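You operate a simulated robot arm through the tools that you are given. There is no shell and no other tool. Be economical: measure what you need, move in short steps, check, and stop when the job is done.

You run a simulated robot arm. Do the job below in one go: nothing can be reset, and whatever is moved stays where it is left.

TASK
Move the teal vase onto the white saucer, wipe off the tea stain, stand the lavender in the vase.
Fine: use the cream cloth and put it back.

The check looks at the end state, three seconds after you hand in, the way a careful person would. Anything else that was tipped, shoved, dropped, spilled or broken makes it a failure. Flat cloth is picked up by pressing the open fingertips on it (5 to 10 N) and closing them slowly along it; thin cloth reads only 2 to 8 mm in the jaws.

THE ROBOT
A 6-joint arm with a two-finger parallel gripper, fixed in place. Base frame: the origin is at the foot of the arm, x ahead of it, y to its left, z up; the work surface is at about z = 0.745. Lengths are in m, angles in rad, forces in N, time in s.
With the tool pointing down near the work surface it reaches from about 0.2 to 0.64 m from the base axis. Its first joint turns from -1.152 to 1.152 rad. Payload 2.7 kg.
The tool frame sits at the grasp point between the pads (the TCP): z along the fingers, y along the line on which they close. The tips reach 0.023 m beyond it. Largest opening 0.094 m; finger width 0.038, thickness 0.01; the body of the gripper, 0.054 by 0.096 m, starts 0.039 m behind the TCP.
Orientation is that of the tool frame in the base frame, as [roll, pitch, yaw] about the fixed x, y, z axes, in that order (R = Rz(yaw) Ry(pitch) Rx(roll)). With the fingers straight down and closing along the base's y, the tool's x points along the base's -x, its y along +y and its z along -z.

THE INTERFACE
- The arm moves only by the tool step_arm. Its argument "targets" is a list of rows, each a list of 3 entries, a list of its own where there are three numbers: the turn, a rotation vector about the base's x, y, z in units of 6 degrees (1.0 is 6 degrees), then the shift along the base's x, y, z in units of 20 mm (1.0 is 20 mm), then the closure, from 0 (fully open) to 1 (shut). In form: [[[ax, ay, az], [dx, dy, dz], hand], ...]. A call has 1 to 20 rows; each row shifts and turns the commanded pose from where the row before left it. A call with a number of a shift or a turn outside -1 to 1 is refused whole. Each row takes 0.2 s and may step no farther than 0.05 m and 0.15 rad from the row before; otherwise, or with a gripper value out of range, the whole call is refused. Where a pose cannot be reached the arm comes as near as it can. A force on the tool above 60 N (or 10 N above the force at the start of the call, whichever is more), or a blocked arm, ends the call early, and 0.2 s more pass. Each finger travels about 0.045 m/s and halts on what it meets, pressing with about 21 N; the grip force reading is that of the motor and also rises with nothing between the fingers. The clock runs only during rows and for 0.2 s after the last one: add rows that do not move to give the fingers time. The reply holds the time, the measured pose of the TCP, the force on the tool along the base axes, the opening and the grip force, in the units named above and with some noise, and new pictures: "views" is both (left out), scene, wrist or none.
- Cameras (640 x 400 px; columns grow to the right, rows downward): "scene" is fixed at [0.0909, -0.4482, 1.3996]; the picture's right is [0.60, -0.80, 0.00], its down [-0.50, -0.38, -0.78] and it looks along [0.62, 0.47, -0.63] (base axes); focal length 316 px, centre (320, 200). "wrist" rides on the gripper at [0.086, 0.016, -0.074] in the tool frame; the picture's right is [-0.18, 0.98, 0.00], its down [-0.58, -0.11, -0.81] and it looks along [-0.79, -0.15, 0.59] (tool axes); focal length 243 px, centre (320, 200). There is no depth. A picture from a camera that has moved, and an enlarged one, comes with that camera's place and axes in the base frame and with its lens.
- close_up(camera, box): a new picture of the part [left, top, right, bottom] of that camera's present view, enlarged. It takes no simulated time.
- hand_in(): hands the job in; it is judged then, once.

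Work in short steps. Places have to be worked out from the pictures, the camera data and where the tool is seen: move nearer, look again, correct. Check each grasp and each placing, and mend what went wrong. You have 120 turns and 200 pictures in all, those below and enlarged ones among them. Open the gripper and draw the arm clear of the work before you hand the job in, unless the task says otherwise; then end with one line.

The tools are called after ">>>" as name(argument=value, ...) on one line, values as JSON. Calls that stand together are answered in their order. step_arm: Moves the arm, as the interface text tells. Its arguments: {"type":"object","properties":{"targets":{"type":"array"},"views":{"type":"string","enum":["both","scene","wrist","none"]}},"required":["targets"]} The other tools are called the same way: close_up (camera, box) takes an enlarged picture of a part of a camera's view; hand_in () hands the job in.

At the start:

```text
clock: 0.0
position: [0.3774, -0.0908, 1.1146]
ee_rot: [-3.141, 0.0, -3.141]
ft_force: [-0.4, -0.4, -0.6]
opening: 0.094
grasp_force: 0.1
```

scene: 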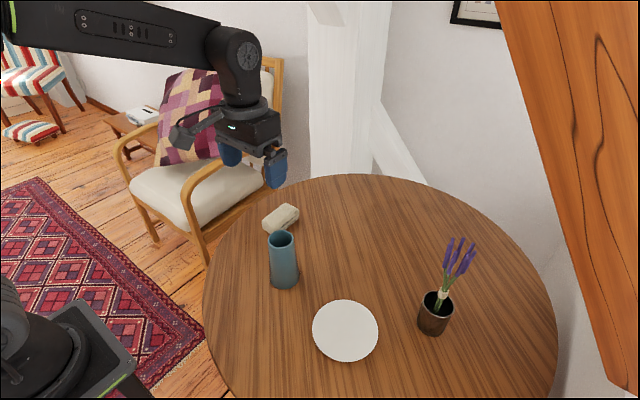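
wrist: 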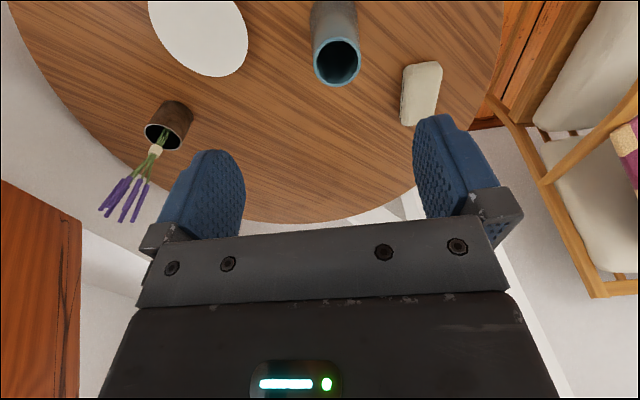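

The scene shows the vase, saucer, cloth (folded block) and lavender in a dark cup; no stain is visible yet. I take enlarged views to locate them.

>>> close_up(camera="scene", box=[200, 180, 400, 305])

>>> close_up(camera="scene", box=[300, 220, 540, 370])

>>> close_up(camera="wrist", box=[80, 0, 480, 250])

```text
3.20 times, centred on (300, 242) of scene
camera zoom: at [0.0909, -0.4482, 1.3996], right [0.6, -0.8, 0.0], down [-0.5, -0.38, -0.78], along [0.62, 0.47, -0.63], focal length 1010 px, centre (384, 64)
```

zoom: 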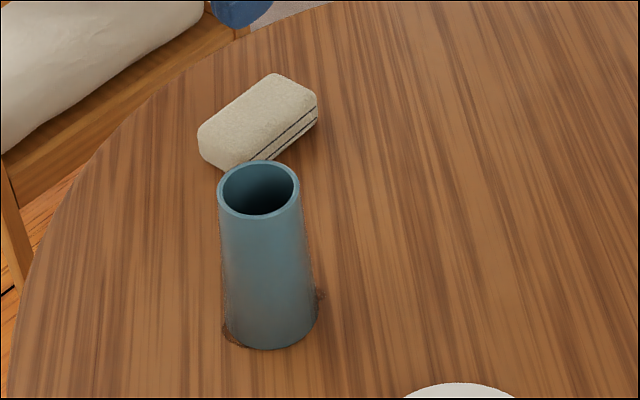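

```text
2.67 times, centred on (420, 295) of scene
camera zoom: at [0.0909, -0.4482, 1.3996], right [0.6, -0.8, 0.0], down [-0.5, -0.38, -0.78], along [0.62, 0.47, -0.63], focal length 842 px, centre (53, -53)
```

zoom: 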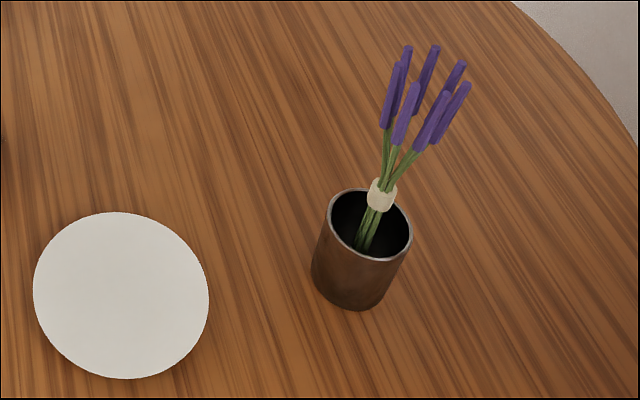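

```text
1.60 times, centred on (280, 125) of wrist
camera zoom: at [0.291, -0.0735, 1.1902], right [0.18, 0.98, 0.0], down [0.58, -0.11, 0.81], along [0.79, -0.15, -0.59], focal length 388 px, centre (384, 320)
```

zoom: 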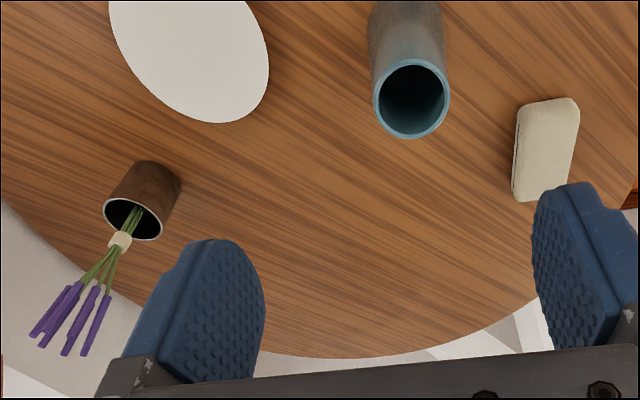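

The stain lies under the vase, which I put at about (0.43, -0.082) with its rim at z≈0.89. The saucer is at (0.404, -0.279), the cloth at (0.58, 0.07) and the lavender band at (0.535, -0.42, 0.858). I move above the vase and look again.

>>> step_arm(targets=[[[0, 0, 0], [0.33, 0.056, -0.97], 0], [[0, 0, 0], [0.33, 0.056, -0.97], 0], [[0, 0, 0], [0.33, 0.056, -0.97], 0], [[0, 0, 0], [0.33, 0.056, -0.97], 0], [[0, 0, 0], [0.33, 0.056, -0.97], 0], [[0, 0, 0], [0.33, 0.056, -0.97], 0], [[0, 0, 0], [0.33, 0.056, -0.97], 0], [[0, 0, 0], [0.33, 0.056, -0.97], 0], [[0, 0, 0], [0, 0, 0], 0]])

```text
clock: 2.0
position: [0.4286, -0.0816, 0.9592]
ee_rot: [3.141, 0.0, -3.141]
ft_force: [0.5, -0.1, 0.3]
opening: 0.0939
grasp_force: 0.1
camera wrist: at [0.3435, -0.0642, 1.0345], right [0.18, 0.98, 0.0], down [0.58, -0.11, 0.81], along [0.79, -0.15, -0.59], focal length 243 px, centre (320, 200)
```

scene: 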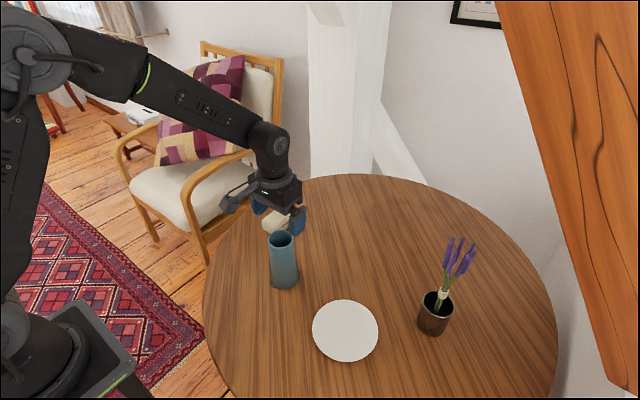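
wrist: 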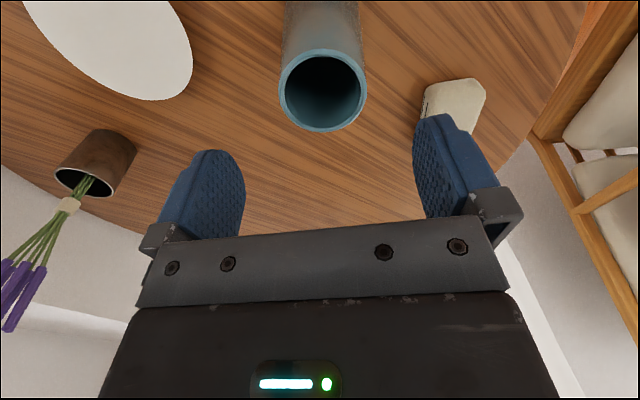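

In the wrist view the rim is at about (0.424, -0.078), close to my estimate. I descend with the fingers astride it.

>>> step_arm(targets=[[[0, 0, 0], [-0.1, 0.1, -0.9], 0], [[0, 0, 0], [0, 0, -0.9], 0], [[0, 0, 0], [0, 0, -0.9], 0], [[0, 0, 0], [0, 0, -0.9], 0], [[0, 0, 0], [0, 0, -0.9], 0], [[0, 0, 0], [0, 0, 0], 0]])

```text
clock: 3.4
position: [0.4268, -0.0788, 0.8696]
ee_rot: [-3.141, 0.0, 3.14]
ft_force: [0.4, -0.1, 0.6]
opening: 0.0937
grasp_force: 0.1
camera wrist: at [0.3411, -0.0616, 0.9449], right [0.18, 0.98, 0.0], down [0.58, -0.11, 0.81], along [0.79, -0.15, -0.59], focal length 243 px, centre (320, 200)
```

scene: 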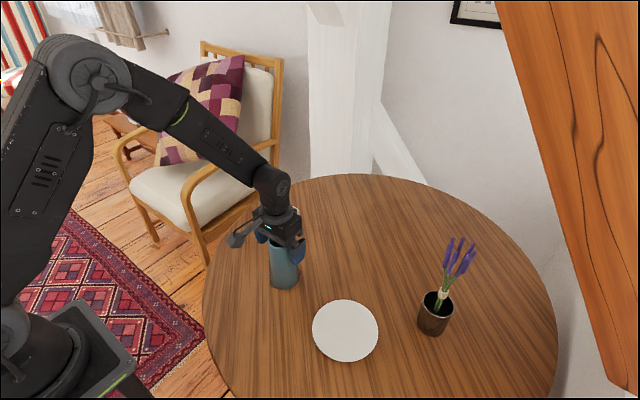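
wrist: 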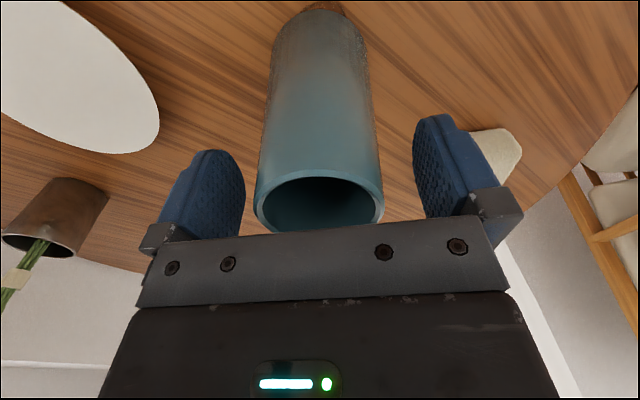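

The vase is between the fingers and below the gripper body. I close on it.

>>> step_arm(targets=[[[0, 0, 0], [0, 0, 0], 0.25], [[0, 0, 0], [0, 0, 0], 0.4], [[0, 0, 0], [0, 0, 0], 0.6], [[0, 0, 0], [0, 0, 0], 0.6], [[0, 0, 0], [0, 0, 0], 0.6]], views="wrist")

```text
clock: 4.6
position: [0.4267, -0.0797, 0.8682]
ee_rot: [3.141, -0.001, 3.141]
ft_force: [0.4, -2.1, 0.3]
opening: 0.0623
grasp_force: 21.4
camera wrist: at [0.3412, -0.0617, 0.9452], right [0.18, 0.98, 0.0], down [0.58, -0.11, 0.81], along [0.79, -0.15, -0.59], focal length 243 px, centre (320, 200)
```

wrist: 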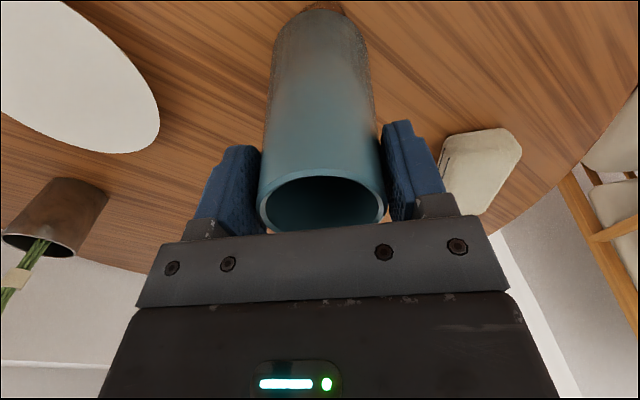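

Gripped at 62 mm with 21 N. I lift straight up a little and check the vase.

>>> step_arm(targets=[[[0, 0, 0], [0, 0, 0.3], 0.6], [[0, 0, 0], [0, 0, 0.7], 0.6], [[0, 0, 0], [0, 0, 1], 0.6], [[0, 0, 0], [0, 0, 1], 0.6], [[0, 0, 0], [0, 0, 0], 0.6]])

>>> close_up(camera="scene", box=[220, 200, 400, 370])

```text
clock: 5.8
position: [0.4272, -0.078, 0.9309]
ee_rot: [-3.141, 0.001, 3.141]
ft_force: [-0.5, 0.0, -3.8]
opening: 0.0621
grasp_force: 21.3
camera wrist: at [0.3412, -0.0619, 1.0046], right [0.18, 0.98, 0.0], down [0.58, -0.11, 0.81], along [0.79, -0.15, -0.59], focal length 243 px, centre (320, 200)
```

scene: 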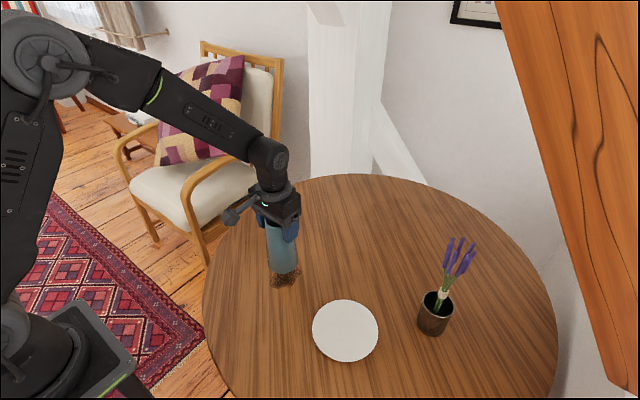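
wrist: 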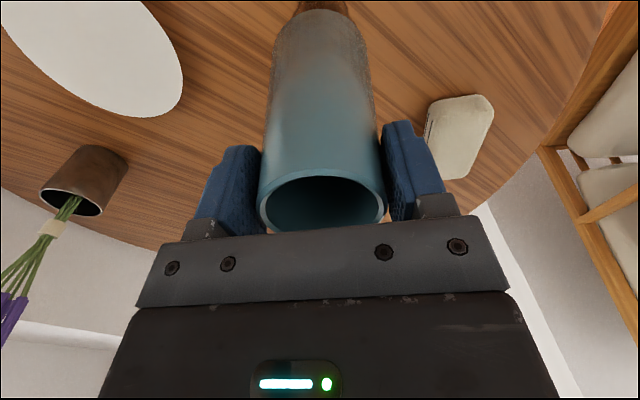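

```text
2.35 times, centred on (310, 285) of scene
camera zoom: at [0.0909, -0.4482, 1.3996], right [0.6, -0.8, 0.0], down [-0.5, -0.38, -0.78], along [0.62, 0.47, -0.63], focal length 743 px, centre (344, 0)
```

zoom: 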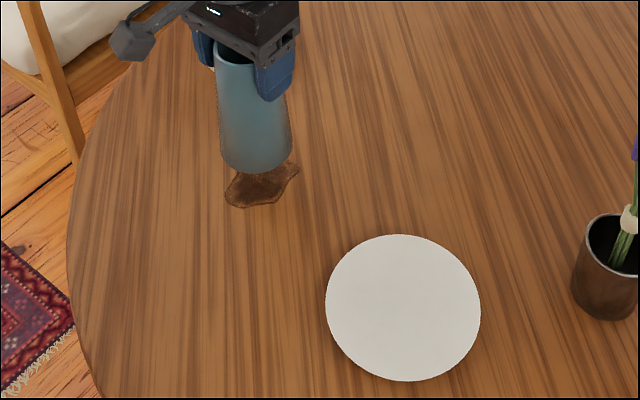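

The vase is held upright and the stain is exposed at about (0.43, -0.08). I carry the vase over the saucer.

>>> step_arm(targets=[[[0, 0, 0], [-0.115, -1, 0], 0.6], [[0, 0, 0], [-0.115, -1, 0], 0.6], [[0, 0, 0], [-0.115, -1, 0], 0.6], [[0, 0, 0], [-0.115, -1, 0], 0.6], [[0, 0, 0], [-0.115, -1, 0], 0.6], [[0, 0, 0], [-0.115, -1, 0], 0.6], [[0, 0, 0], [-0.115, -1, 0], 0.6], [[0, 0, 0], [-0.115, -1, 0], 0.6], [[0, 0, 0], [-0.115, -1, 0], 0.6], [[0, 0, 0], [-0.115, -1, 0], 0.6], [[0, 0, 0], [0, 0, 0], 0.6]])

>>> close_up(camera="scene", box=[240, 230, 400, 370])

```text
clock: 8.2
position: [0.4039, -0.2804, 0.9283]
ee_rot: [3.141, 0.002, -3.14]
ft_force: [0.5, -0.3, -3.3]
opening: 0.0621
grasp_force: 21.0
camera wrist: at [0.3181, -0.2631, 1.0045], right [0.18, 0.98, 0.0], down [0.58, -0.11, 0.81], along [0.79, -0.15, -0.59], focal length 243 px, centre (320, 200)
```

scene: 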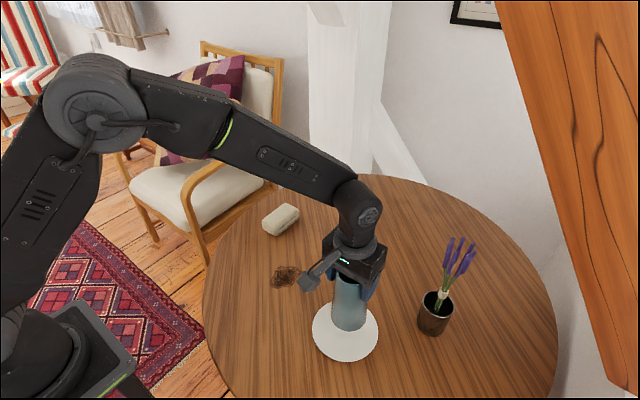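
wrist: 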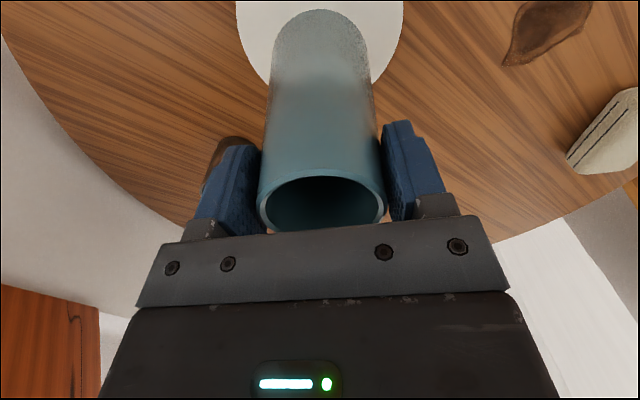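

```text
2.86 times, centred on (320, 300) of scene
camera zoom: at [0.0909, -0.4482, 1.3996], right [0.6, -0.8, 0.0], down [-0.5, -0.38, -0.78], along [0.62, 0.47, -0.63], focal length 902 px, centre (320, -86)
```

zoom: 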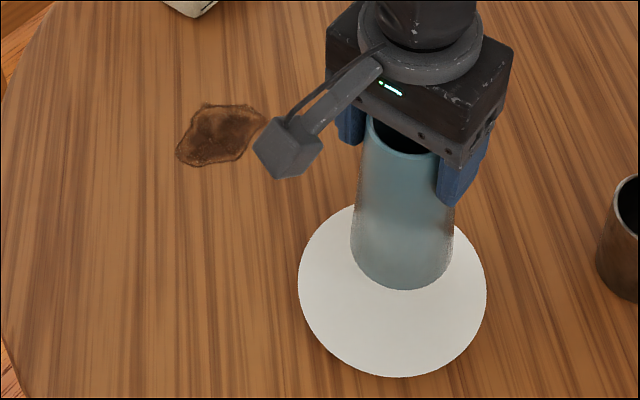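

The vase is centred over the saucer with its base about 6 cm up. I lower most of the way, then creep.

>>> step_arm(targets=[[[0, 0, 0], [0, 0, -0.7], 0.6], [[0, 0, 0], [0, 0, -0.7], 0.6], [[0, 0, 0], [0, 0, -0.5], 0.6], [[0, 0, 0], [0, 0, -0.15], 0.6], [[0, 0, 0], [0, 0, 0], 0.6]], views="scene")

>>> close_up(camera="scene", box=[280, 260, 400, 370])

```text
clock: 9.4
position: [0.4029, -0.2803, 0.8885]
ee_rot: [-3.141, 0.001, 3.14]
ft_force: [0.1, -0.4, -3.8]
opening: 0.0621
grasp_force: 20.6
```

scene: 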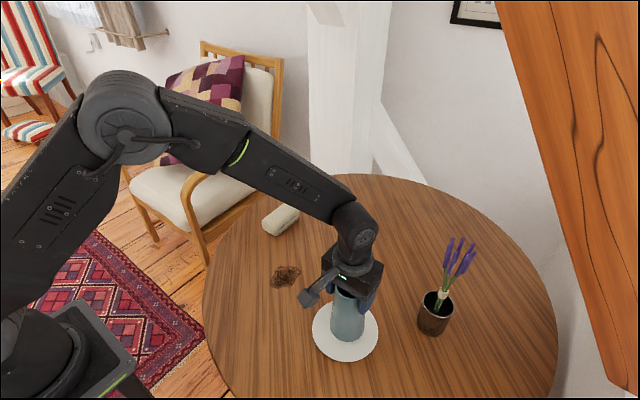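

```text
3.64 times, centred on (340, 315) of scene
camera zoom: at [0.0909, -0.4482, 1.3996], right [0.6, -0.8, 0.0], down [-0.5, -0.38, -0.78], along [0.62, 0.47, -0.63], focal length 1148 px, centre (247, -218)
```

zoom: 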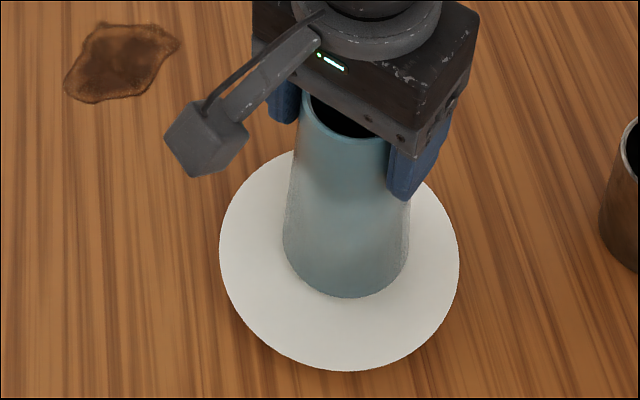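

The vase base is within a few mm of the saucer centre. I creep down, watching the force.

>>> step_arm(targets=[[[0, 0, 0], [0, 0, -0.15], 0.6], [[0, 0, 0], [0, 0, -0.1], 0.6], [[0, 0, 0], [0, 0, 0], 0.6]], views="none")

>>> step_arm(targets=[[[0, 0, 0], [0, 0, -0.1], 0.6], [[0, 0, 0], [0, 0, 0], 0.6]], views="none")

```text
clock: 10.2
position: [0.4045, -0.2816, 0.8841]
ee_rot: [-3.139, 0.006, -3.14]
ft_force: [-2.7, 2.3, 17.8]
opening: 0.0625
grasp_force: 21.0
```

```text
clock: 10.8
position: [0.4041, -0.2799, 0.8821]
ee_rot: [-3.14, 0.003, 3.141]
ft_force: [-0.8, 1.2, 18.3]
opening: 0.0626
grasp_force: 21.3
```

The vase is on the saucer (contact at 18 N). I ease up about 2 mm and open the fingers.

>>> step_arm(targets=[[[0, 0, 0], [0, 0, 0.12], 0.6], [[0, 0, 0], [0, 0, 0], 0.4], [[0, 0, 0], [0, 0, 0], 0.2], [[0, 0, 0], [0, 0, 0], 0], [[0, 0, 0], [0, 0, 0], 0]])

```text
clock: 12.0
position: [0.4035, -0.2791, 0.8832]
ee_rot: [3.142, 0.001, 3.142]
ft_force: [-0.4, 0.7, -0.1]
opening: 0.094
grasp_force: 0.0
camera wrist: at [0.3184, -0.2625, 0.9589], right [0.18, 0.98, 0.0], down [0.58, -0.11, 0.81], along [0.79, -0.15, -0.59], focal length 243 px, centre (320, 200)
```

scene: 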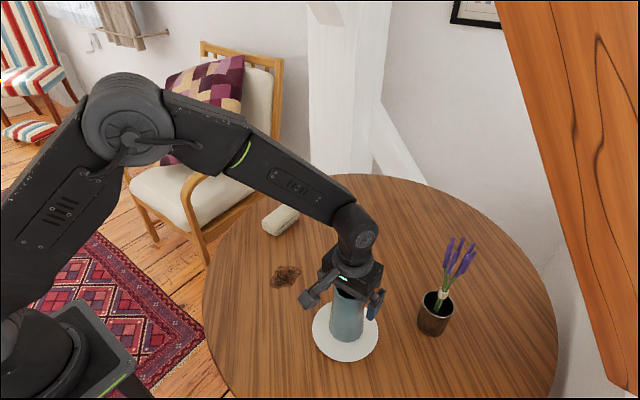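
wrist: 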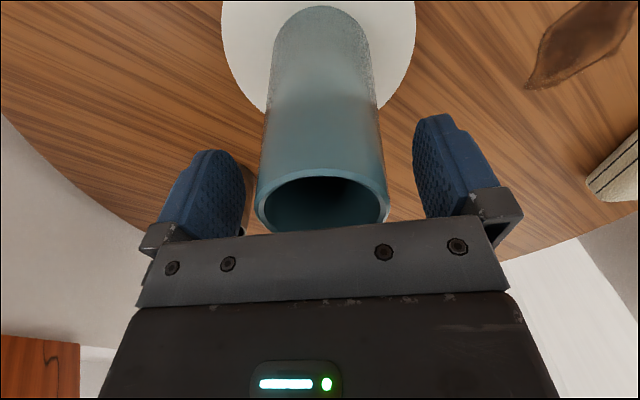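

The vase stands free. I rise and travel towards the cloth, stopping a little behind it for a good wrist view.

>>> step_arm(targets=[[[0, 0, 0], [0, 0, 1], 0], [[0, 0, 0], [0, 0, 1], 0], [[0, 0, 0], [0, 0, 1], 0], [[0, 0, 0], [0, 0, 1], 0], [[0, 0, 0], [0, 0, 0], 0]], views="none")

>>> step_arm(targets=[[[0, 0, 0], [0.3, 1, 0], 0], [[0, 0, 0], [0.3, 1, 0], 0], [[0, 0, 0], [0.3, 1, 0], 0], [[0, 0, 0], [0.3, 1, 0], 0], [[0, 0, 0], [0.3, 1, 0], 0], [[0, 0, 0], [0.3, 1, 0], 0], [[0, 0, 0], [0.3, 1, 0], 0], [[0, 0, 0], [0.3, 1, 0], 0], [[0, 0, 0], [0.3, 1, 0], 0], [[0, 0, 0], [0.3, 1, 0], 0], [[0, 0, 0], [0.3, 1, 0], 0], [[0, 0, 0], [0.3, 1, 0], 0], [[0, 0, 0], [0.3, 1, 0], 0], [[0, 0, 0], [0.3, 1, 0], 0], [[0, 0, 0], [0.3, 1, 0], 0], [[0, 0, 0], [0.3, 1, 0], 0], [[0, 0, 0], [0.3, 1, 0], 0], [[0, 0, 0], [0, 0, 0], 0]])

>>> close_up(camera="scene", box=[240, 190, 400, 370])

>>> close_up(camera="wrist", box=[200, 0, 500, 200])

```text
clock: 13.2
position: [0.4038, -0.279, 0.964]
ee_rot: [3.139, 0.001, -3.14]
ft_force: [-0.2, -0.1, 1.6]
opening: 0.094
grasp_force: 0.1
```

```text
clock: 17.0
position: [0.507, 0.0604, 0.9634]
ee_rot: [-3.141, 0.0, -3.141]
ft_force: [0.2, 0.7, 0.2]
opening: 0.0939
grasp_force: 0.1
camera wrist: at [0.4214, 0.0775, 1.0394], right [0.18, 0.98, 0.0], down [0.58, -0.11, 0.81], along [0.79, -0.15, -0.59], focal length 243 px, centre (320, 200)
```

scene: 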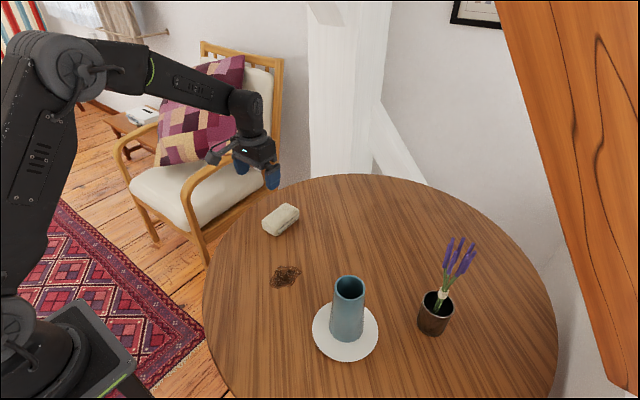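
wrist: 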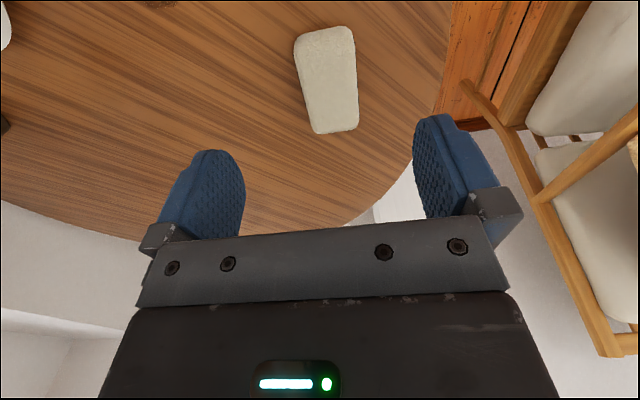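

```text
2.22 times, centred on (320, 280) of scene
camera zoom: at [0.0909, -0.4482, 1.3996], right [0.6, -0.8, 0.0], down [-0.5, -0.38, -0.78], along [0.62, 0.47, -0.63], focal length 702 px, centre (320, 22)
```

zoom: 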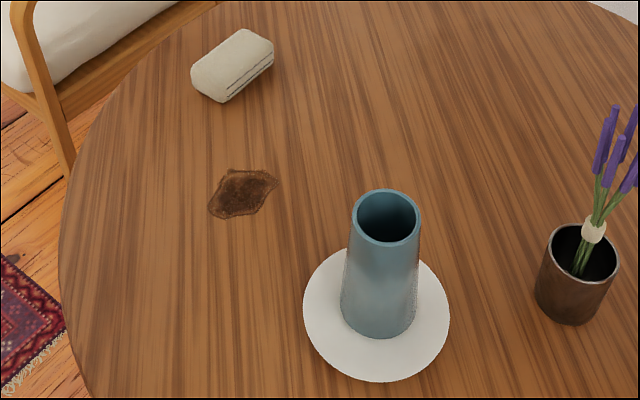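

```text
2.00 times, centred on (350, 100) of wrist
camera zoom: at [0.4214, 0.0775, 1.0394], right [0.18, 0.98, 0.0], down [0.58, -0.11, 0.81], along [0.79, -0.15, -0.59], focal length 485 px, centre (260, 400)
```

zoom: 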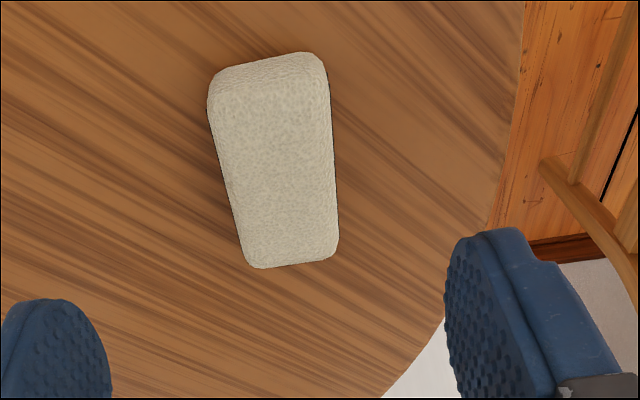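

The vase sits well on the saucer. The cloth is a folded pad centred at about (0.571, 0.061), 0.10 by 0.056 m, top at z≈0.775, with its long side along x. I descend astride it.

>>> step_arm(targets=[[[0, 0, 0], [0.8, 0, -0.6], 0], [[0, 0, 0], [0.8, 0, -0.6], 0], [[0, 0, 0], [0.8, 0.02, -0.6], 0], [[0, 0, 0], [0.8, 0, -0.6], 0], [[0, 0, 0], [0, 0, -0.9], 0], [[0, 0, 0], [0, 0, -0.9], 0], [[0, 0, 0], [0, 0, -0.9], 0], [[0, 0, 0], [0, 0, -0.9], 0], [[0, 0, 0], [0, 0, -0.9], 0], [[0, 0, 0], [0, 0, -0.9], 0], [[0, 0, 0], [0, 0, 0], 0]])

>>> close_up(camera="scene", box=[220, 160, 340, 250])

```text
clock: 19.4
position: [0.5719, 0.0608, 0.8082]
ee_rot: [-3.141, 0.001, 3.141]
ft_force: [-0.9, 0.1, -0.9]
opening: 0.0939
grasp_force: 0.1
camera wrist: at [0.4854, 0.0782, 0.8827], right [0.18, 0.98, 0.0], down [0.58, -0.11, 0.81], along [0.79, -0.15, -0.59], focal length 243 px, centre (320, 200)
```

scene: 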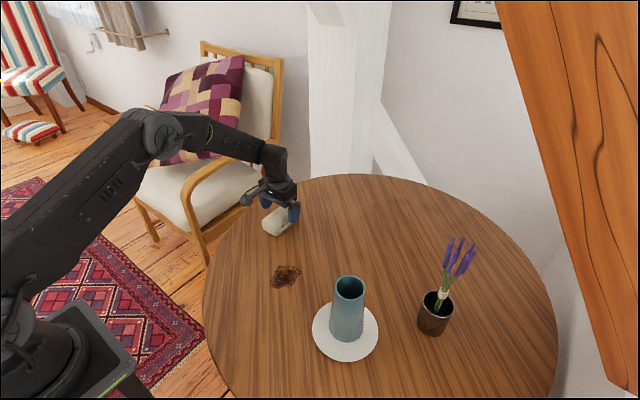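
wrist: 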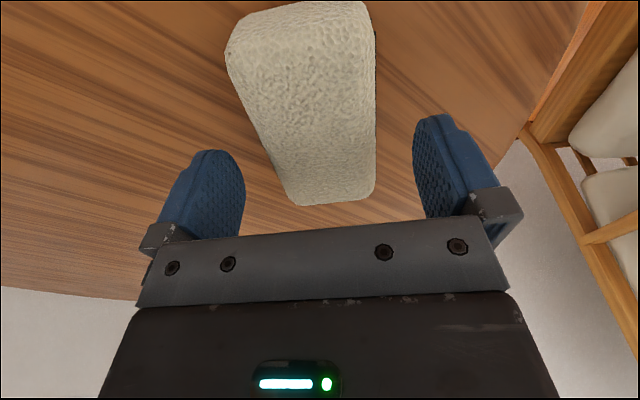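

```text
4.44 times, centred on (280, 205) of scene
camera zoom: at [0.0909, -0.4482, 1.3996], right [0.6, -0.8, 0.0], down [-0.5, -0.38, -0.78], along [0.62, 0.47, -0.63], focal length 1403 px, centre (498, 178)
```

zoom: 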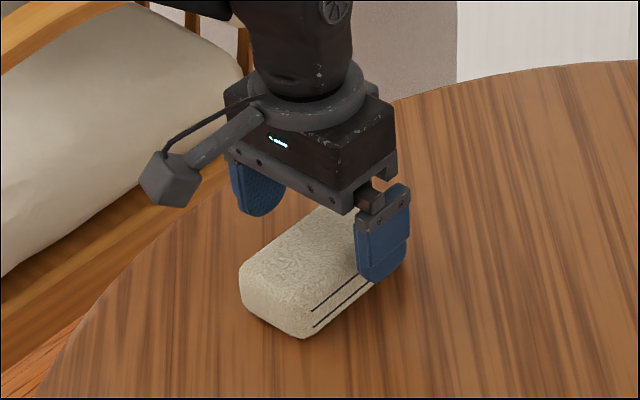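

The pad is between the open fingers. I lower to TCP z≈0.781, with the tips about 12 mm above the table, and close gently.

>>> step_arm(targets=[[[0, 0, 0], [0.05, 0.1, -0.7], 0], [[0, 0, 0], [0, 0, -0.65], 0], [[0, 0, 0], [0, 0, 0], 0], [[0, 0, 0], [0, 0, 0], 0.3], [[0, 0, 0], [0, 0, 0], 0.45], [[0, 0, 0], [0, 0, 0], 0.6], [[0, 0, 0], [0, 0, 0], 0.7], [[0, 0, 0], [0, 0, 0], 0.7]])

>>> close_up(camera="scene", box=[220, 160, 340, 250])

```text
clock: 21.2
position: [0.5711, 0.0612, 0.7812]
ee_rot: [3.14, 0.001, -3.141]
ft_force: [-0.2, 0.1, -0.6]
opening: 0.0615
grasp_force: 20.8
camera wrist: at [0.4862, 0.0789, 0.8562], right [0.18, 0.98, 0.0], down [0.58, -0.11, 0.81], along [0.79, -0.15, -0.59], focal length 243 px, centre (320, 200)
```

scene: 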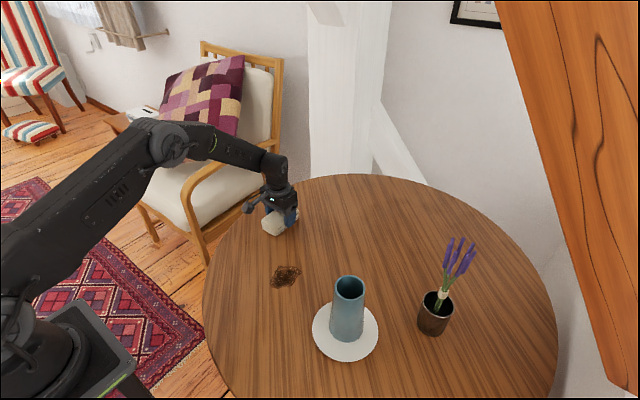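
wrist: 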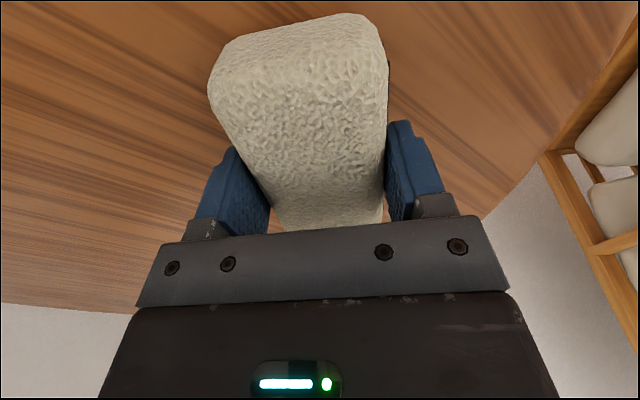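

```text
4.44 times, centred on (280, 205) of scene
camera zoom: at [0.0909, -0.4482, 1.3996], right [0.6, -0.8, 0.0], down [-0.5, -0.38, -0.78], along [0.62, 0.47, -0.63], focal length 1403 px, centre (498, 178)
```

zoom: 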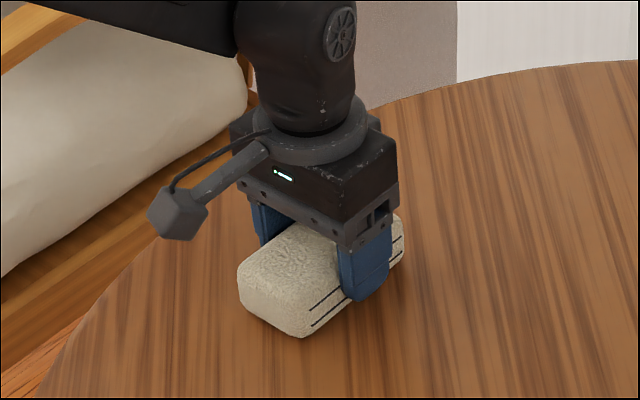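

The pad is gripped (61 mm, 21 N). I lift it 4 cm and carry it to the near-left edge of the stain (stain spans x 0.39–0.48, y -0.11 to -0.04).

>>> step_arm(targets=[[[0, 0, 0], [0, 0, 0.5], 0.7], [[0, 0, 0], [0, 0, 0.75], 0.7], [[0, 0, 0], [0, 0, 0.75], 0.7], [[0, 0, 0], [-0.97, -0.65, 0], 0.7], [[0, 0, 0], [-0.97, -0.65, 0], 0.7], [[0, 0, 0], [-0.97, -0.65, 0], 0.7], [[0, 0, 0], [-0.97, -0.65, 0], 0.7], [[0, 0, 0], [-0.97, -0.65, 0], 0.7], [[0, 0, 0], [-0.97, -0.65, 0], 0.7], [[0, 0, 0], [-0.97, -0.65, 0], 0.7], [[0, 0, 0], [0, 0, 0], 0.7]])

```text
clock: 23.6
position: [0.4338, -0.03, 0.8213]
ee_rot: [-3.141, 0.001, -3.14]
ft_force: [0.3, 0.4, -0.5]
opening: 0.0617
grasp_force: 20.7
camera wrist: at [0.3479, -0.0128, 0.8967], right [0.18, 0.98, 0.0], down [0.58, -0.11, 0.81], along [0.79, -0.15, -0.59], focal length 243 px, centre (320, 200)
```

scene: 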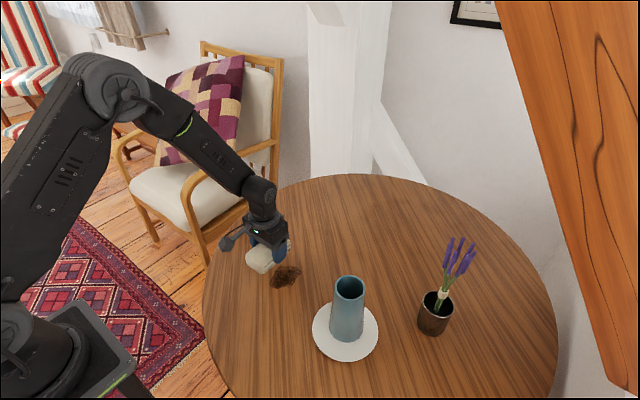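
wrist: 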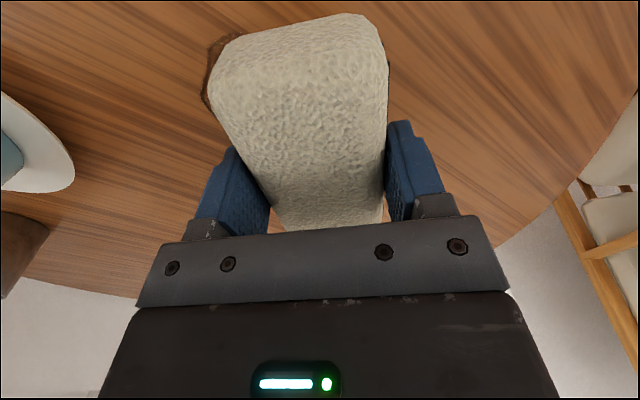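

The pad is over the stain's left edge. I lower to touch the table (TCP ≈0.78) and read the force.

>>> step_arm(targets=[[[0, 0, 0], [0, 0, -0.8], 0.7], [[0, 0, 0], [0, 0, -0.8], 0.7], [[0, 0, 0], [0, 0, -0.4], 0.7], [[0, 0, 0], [0, 0, -0.1], 0.7], [[0, 0, 0], [0, 0, 0], 0.7]], views="none")

```text
clock: 24.8
position: [0.4361, -0.0283, 0.7801]
ee_rot: [3.141, 0.005, -3.141]
ft_force: [-7.3, 1.2, 28.3]
opening: 0.0619
grasp_force: 21.4
```

The pad presses at 28 N, more than needed. I ease up about 1 mm and wipe along -y and back.

>>> step_arm(targets=[[[0, 0, 0], [0, 0, 0.06], 0.7], [[0, 0, 0], [0, -0.5, 0], 0.7], [[0, 0, 0], [0, -0.5, 0], 0.7], [[0, 0, 0], [0, -0.5, 0], 0.7], [[0, 0, 0], [0, -0.5, 0], 0.7], [[0, 0, 0], [0, -0.5, 0], 0.7], [[0, 0, 0], [0, -0.5, 0], 0.7], [[0, 0, 0], [0, -0.5, 0], 0.7], [[0, 0, 0], [0, -0.5, 0], 0.7], [[0, 0, 0], [0, -0.5, 0], 0.7], [[0, 0, 0], [0, 0, 0], 0.7]])

>>> close_up(camera="scene", box=[230, 220, 390, 340])

```text
clock: 27.2
position: [0.4365, -0.1187, 0.7813]
ee_rot: [-3.141, 0.0, 3.142]
ft_force: [0.3, 0.3, -0.9]
opening: 0.0613
grasp_force: 21.0
camera wrist: at [0.35, -0.1011, 0.8566], right [0.18, 0.98, 0.0], down [0.58, -0.11, 0.81], along [0.79, -0.15, -0.59], focal length 243 px, centre (320, 200)
```

scene: 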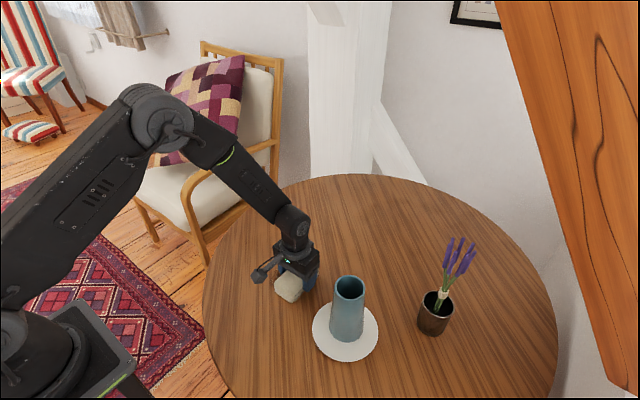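
wrist: 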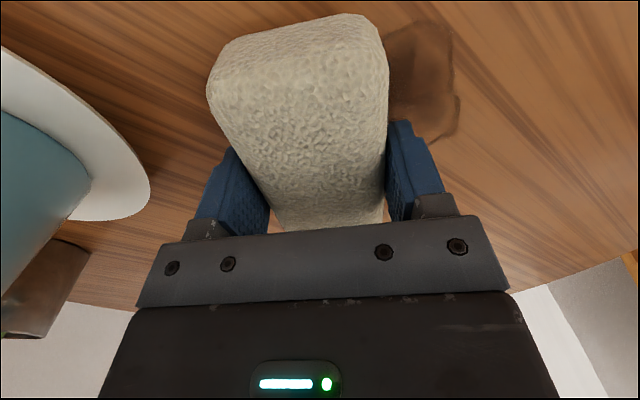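

```text
3.33 times, centred on (310, 280) of scene
camera zoom: at [0.0909, -0.4482, 1.3996], right [0.6, -0.8, 0.0], down [-0.5, -0.38, -0.78], along [0.62, 0.47, -0.63], focal length 1052 px, centre (353, -67)
```

zoom: 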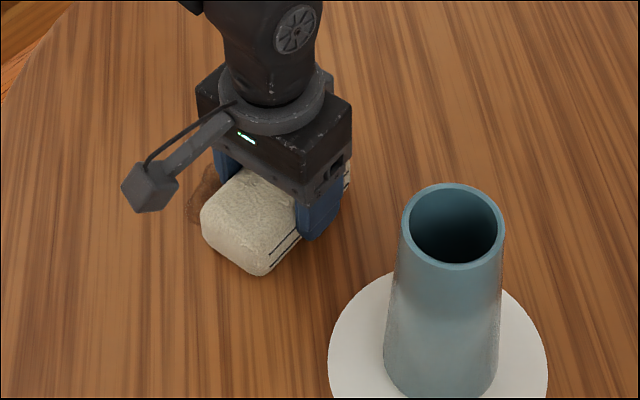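

Contact was lost when I eased up, and the stain has only paled. I press about 0.8 mm lower and wipe back.

>>> step_arm(targets=[[[0, 0, 0], [0, 0, -0.04], 0.7], [[0, 0, 0], [0, 0.4, 0], 0.7], [[0, 0, 0], [0, 0.4, 0], 0.7]], views="none")

```text
clock: 28.0
position: [0.4368, -0.1031, 0.7793]
ee_rot: [-3.141, 0.0, 3.14]
ft_force: [-0.4, -0.8, -0.6]
opening: 0.0617
grasp_force: 21.2
```

>>> step_arm(targets=[[[0, 0, 0], [0, 0, -0.05], 0.7], [[0, 0, 0], [0, 0.3, 0], 0.7]], views="none")

```text
clock: 28.6
position: [0.437, -0.0966, 0.7797]
ee_rot: [-3.139, 0.003, -3.14]
ft_force: [1.3, -7.9, 13.3]
opening: 0.0615
grasp_force: 21.2
```

Now about 13 N of press with friction. I wipe a full pattern over the stain.

>>> step_arm(targets=[[[0, 0, 0], [0, 0.5, 0], 0.7], [[0, 0, 0], [0, 0.5, 0], 0.7], [[0, 0, 0], [0, 0.5, 0], 0.7], [[0, 0, 0], [0, 0.5, 0], 0.7], [[0, 0, 0], [0, 0.5, 0], 0.7], [[0, 0, 0], [0, 0.5, 0], 0.7], [[0, 0, 0], [0, 0.5, 0], 0.7], [[0, 0, 0], [-0.5, 0, 0], 0.7], [[0, 0, 0], [-0.4, 0, 0], 0.7], [[0, 0, 0], [0, -0.5, 0], 0.7], [[0, 0, 0], [0, -0.5, 0], 0.7], [[0, 0, 0], [0, -0.5, 0], 0.7], [[0, 0, 0], [0, -0.5, 0], 0.7], [[0, 0, 0], [0, -0.5, 0], 0.7], [[0, 0, 0], [0, -0.5, 0], 0.7], [[0, 0, 0], [0, -0.5, 0], 0.7], [[0, 0, 0], [0, -0.5, 0], 0.7], [[0, 0, 0], [0, -0.5, 0], 0.7]])

```text
clock: 32.4
position: [0.4188, -0.117, 0.7777]
ee_rot: [3.141, -0.001, -3.141]
ft_force: [-0.9, 2.9, 5.8]
opening: 0.0618
grasp_force: 21.0
camera wrist: at [0.3321, -0.0998, 0.8536], right [0.18, 0.98, 0.0], down [0.58, -0.11, 0.81], along [0.79, -0.15, -0.59], focal length 243 px, centre (320, 200)
```

scene: 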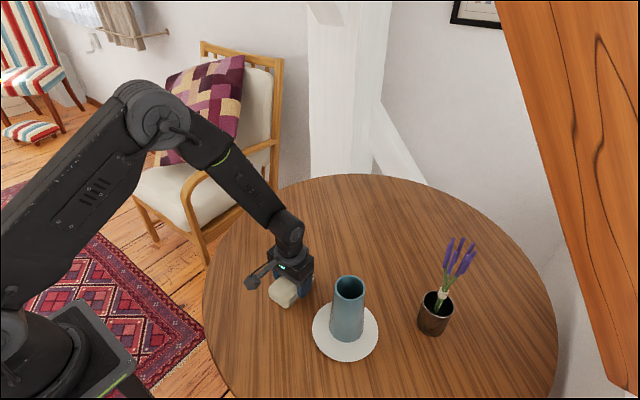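
wrist: 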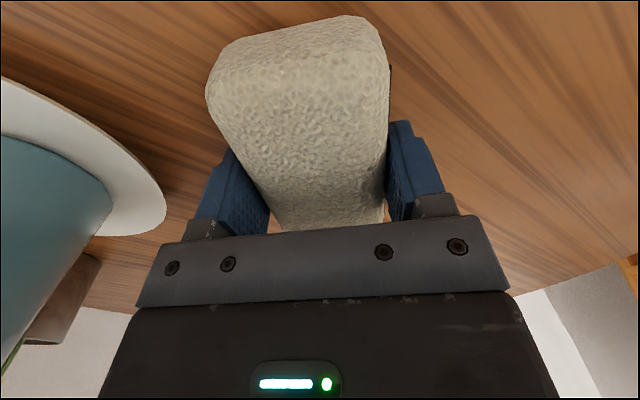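

Little stain is visible now. I do two more passes shifted forward in x, ending at the +y side.

>>> step_arm(targets=[[[0, 0, 0], [0.5, 0, -0.03], 0.7], [[0, 0, 0], [0.5, 0, 0], 0.7], [[0, 0, 0], [0.5, 0, 0], 0.7], [[0, 0, 0], [0.4, 0, 0], 0.7], [[0, 0, 0], [0, 0.5, 0], 0.7], [[0, 0, 0], [0, 0.5, 0], 0.7], [[0, 0, 0], [0, 0.5, 0], 0.7], [[0, 0, 0], [0, 0.5, 0], 0.7], [[0, 0, 0], [0, 0.5, 0], 0.7], [[0, 0, 0], [0, 0.5, 0], 0.7], [[0, 0, 0], [0, 0.5, 0], 0.7], [[0, 0, 0], [0, 0.5, 0], 0.7], [[0, 0, 0], [0, 0.5, 0], 0.7], [[0, 0, 0], [0, 0, 0], 0.7]], views="none")

>>> step_arm(targets=[[[0, 0, 0], [0, 0, 0.6], 0.7], [[0, 0, 0], [0, 0, 0.9], 0.7], [[0, 0, 0], [0, 0, 0.9], 0.7], [[0, 0, 0], [0, 1, 0], 0.7], [[0, 0, 0], [0, 1, 0], 0.7], [[0, 0, 0], [0, 1, 0], 0.7], [[0, 0, 0], [0, 0, 0], 0.7]])

>>> close_up(camera="scene", box=[230, 220, 390, 340])

```text
clock: 35.4
position: [0.4536, -0.0262, 0.7777]
ee_rot: [3.141, -0.002, 3.141]
ft_force: [-0.7, -0.1, 0.7]
opening: 0.0618
grasp_force: 20.5
```

```text
clock: 37.0
position: [0.455, 0.0336, 0.8258]
ee_rot: [-3.141, 0.001, -3.141]
ft_force: [-0.2, 0.3, -1.1]
opening: 0.0618
grasp_force: 21.2
camera wrist: at [0.3694, 0.051, 0.9009], right [0.18, 0.98, 0.0], down [0.58, -0.11, 0.81], along [0.79, -0.15, -0.59], focal length 243 px, centre (320, 200)
```

scene: 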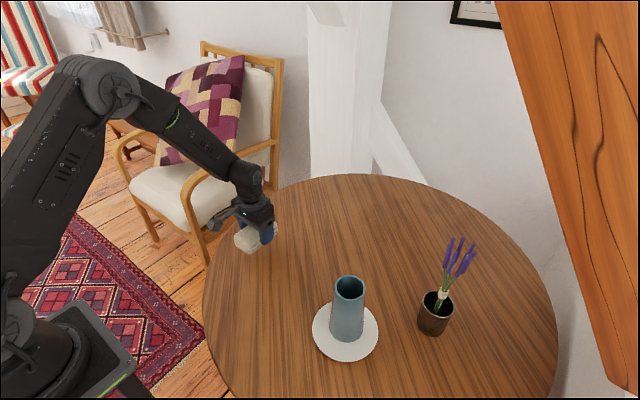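
wrist: 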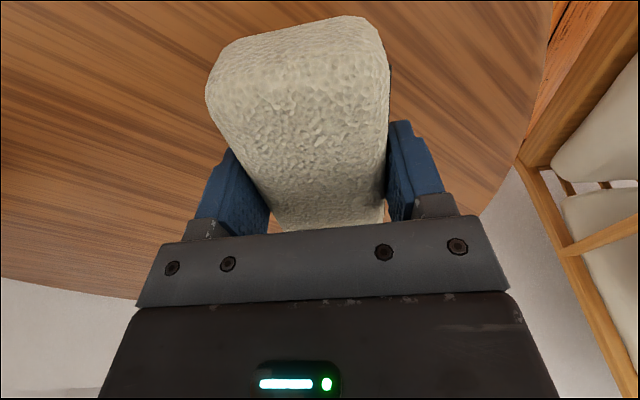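

```text
3.33 times, centred on (310, 280) of scene
camera zoom: at [0.0909, -0.4482, 1.3996], right [0.6, -0.8, 0.0], down [-0.5, -0.38, -0.78], along [0.62, 0.47, -0.63], focal length 1052 px, centre (353, -67)
```

zoom: 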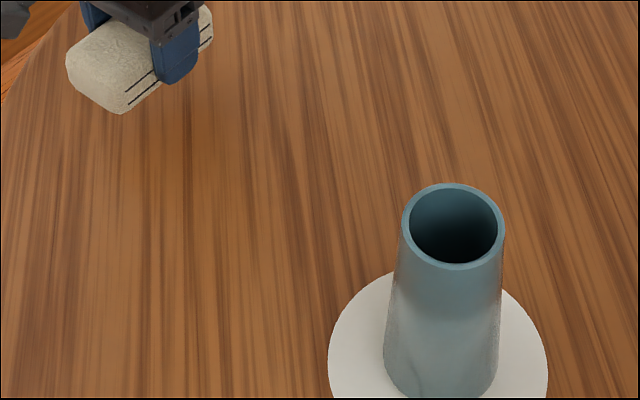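

The stain is gone. I carry the cloth back to its original place at (0.571, 0.061) and lower it.

>>> step_arm(targets=[[[0, 0, 0], [0.97, 0.23, 0], 0.7], [[0, 0, 0], [0.97, 0.23, 0], 0.7], [[0, 0, 0], [0.97, 0.23, 0], 0.7], [[0, 0, 0], [0.97, 0.23, 0], 0.7], [[0, 0, 0], [0.97, 0.23, 0], 0.7], [[0, 0, 0], [0.95, 0.23, 0], 0.7], [[0, 0, 0], [0, 0, -0.9], 0.7], [[0, 0, 0], [0, 0, -0.9], 0.7], [[0, 0, 0], [0, 0, -0.4], 0.7], [[0, 0, 0], [0, 0, 0], 0.7]])

```text
clock: 39.2
position: [0.5717, 0.0609, 0.7827]
ee_rot: [-3.14, 0.002, -3.141]
ft_force: [-0.6, 0.1, 0.0]
opening: 0.0618
grasp_force: 21.0
camera wrist: at [0.4856, 0.0778, 0.8576], right [0.18, 0.98, 0.0], down [0.58, -0.11, 0.81], along [0.79, -0.15, -0.59], focal length 243 px, centre (320, 200)
```

scene: 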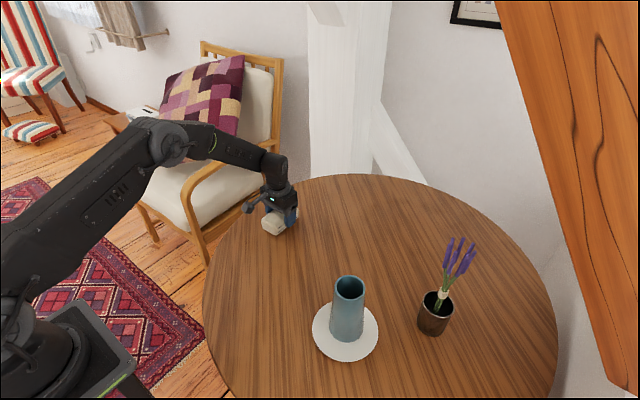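
wrist: 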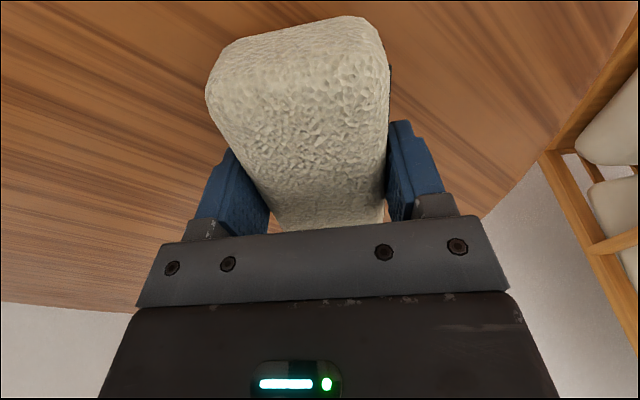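

The pad is over its old place and still just above the table. I lower another 4 mm or so until it touches.

>>> step_arm(targets=[[[0, 0, 0], [0, 0, -0.1], 0.7], [[0, 0, 0], [0, 0, -0.1], 0.7], [[0, 0, 0], [0, 0, 0], 0.7]], views="none")

```text
clock: 40.0
position: [0.572, 0.0605, 0.7791]
ee_rot: [3.141, 0.0, -3.141]
ft_force: [-0.8, -0.3, 1.5]
opening: 0.0618
grasp_force: 20.8
```

It is practically touching (1.5 N). One mm more, then I release.

>>> step_arm(targets=[[[0, 0, 0], [0, 0, -0.05], 0.7], [[0, 0, 0], [0, 0, 0], 0.5], [[0, 0, 0], [0, 0, 0], 0.3], [[0, 0, 0], [0, 0, 0], 0], [[0, 0, 0], [0, 0, 0], 0], [[0, 0, 0], [0, 0, 0.5], 0], [[0, 0, 0], [0, 0, 1], 0], [[0, 0, 0], [0, 0, 1], 0], [[0, 0, 0], [-0.5, 0, 1], 0], [[0, 0, 0], [-1, 0, 1], 0], [[0, 0, 0], [-1, 0, 1], 0], [[0, 0, 0], [-1, 0, 1], 0], [[0, 0, 0], [0, 0, 1], 0], [[0, 0, 0], [0, 0, 0], 0]])

>>> close_up(camera="scene", box=[220, 180, 400, 320])

```text
clock: 43.0
position: [0.5027, 0.0605, 0.9265]
ee_rot: [3.141, 0.0, 3.141]
ft_force: [0.3, 0.8, 0.4]
opening: 0.0941
grasp_force: 0.1
camera wrist: at [0.4156, 0.0779, 1.0028], right [0.18, 0.98, 0.0], down [0.58, -0.11, 0.81], along [0.79, -0.15, -0.59], focal length 243 px, centre (320, 200)
```

scene: 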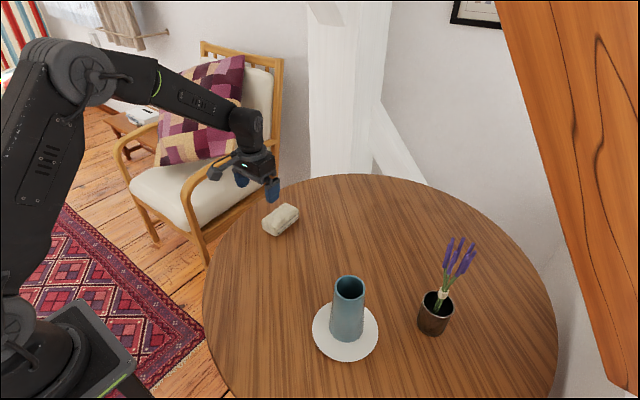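
wrist: 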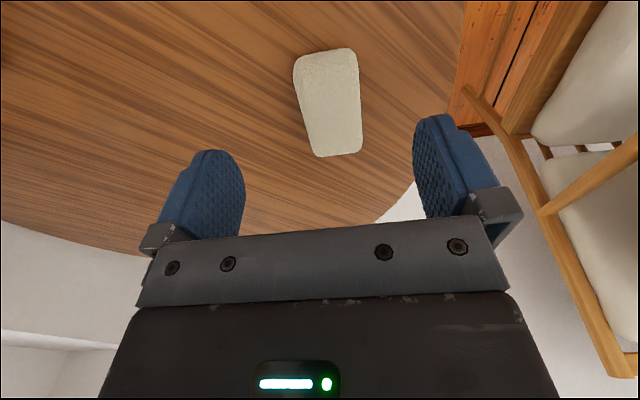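

```text
2.86 times, centred on (310, 250) of scene
camera zoom: at [0.0909, -0.4482, 1.3996], right [0.6, -0.8, 0.0], down [-0.5, -0.38, -0.78], along [0.62, 0.47, -0.63], focal length 902 px, centre (349, 57)
```

zoom: 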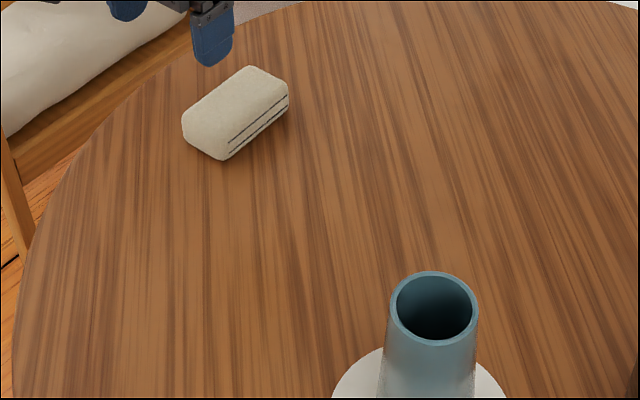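

The cloth is back and the stain is gone. The lavender stands upright at about (0.535, -0.42), at the edge of downward reach, so I tilt the tool 60° forward (fingers pointing +x and down), which stays clear of the vase. I tilt while rising and backing off.

>>> step_arm(targets=[[[0, -1, 0], [-0.35, 0, 0.6], 0], [[0, -1, 0], [-0.35, 0, 0.6], 0], [[0, -1, 0], [-0.35, 0, 0.6], 0], [[0, -1, 0], [-0.35, 0, 0.6], 0], [[0, -1, 0], [-0.35, 0, 0.6], 0], [[0, -1, 0], [-0.35, 0, 0.6], 0], [[0, -1, 0], [-0.35, 0, 0.6], 0], [[0, -1, 0], [-0.35, 0, 0.6], 0], [[0, -1, 0], [-0.35, 0, 0.6], 0], [[0, -1, 0], [-0.35, 0, 0.6], 0], [[0, 0, 0], [0, 0, 0], 0]])

```text
clock: 45.4
position: [0.4602, 0.059, 1.0384]
ee_rot: [-3.119, 0.933, 3.136]
ft_force: [-0.6, 0.1, 0.1]
opening: 0.0942
grasp_force: 0.1
out of reach, approached as far as the arm can: row 6, 7, 8, 9
camera wrist: at [0.35, 0.0792, 1.0137], right [0.13, 0.98, 0.13], down [-0.3, -0.09, 0.95], along [0.94, -0.17, 0.29], focal length 243 px, centre (320, 200)
```

scene: 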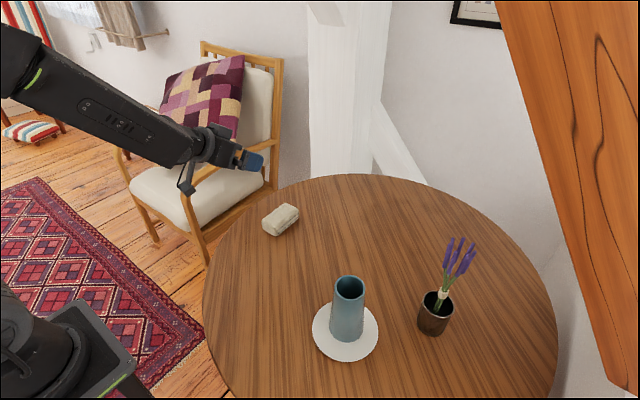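
wrist: 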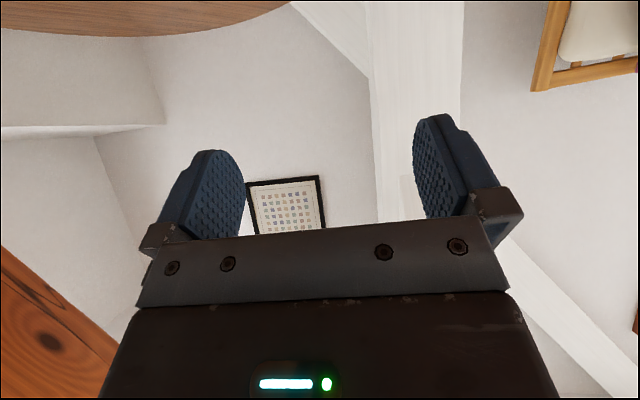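

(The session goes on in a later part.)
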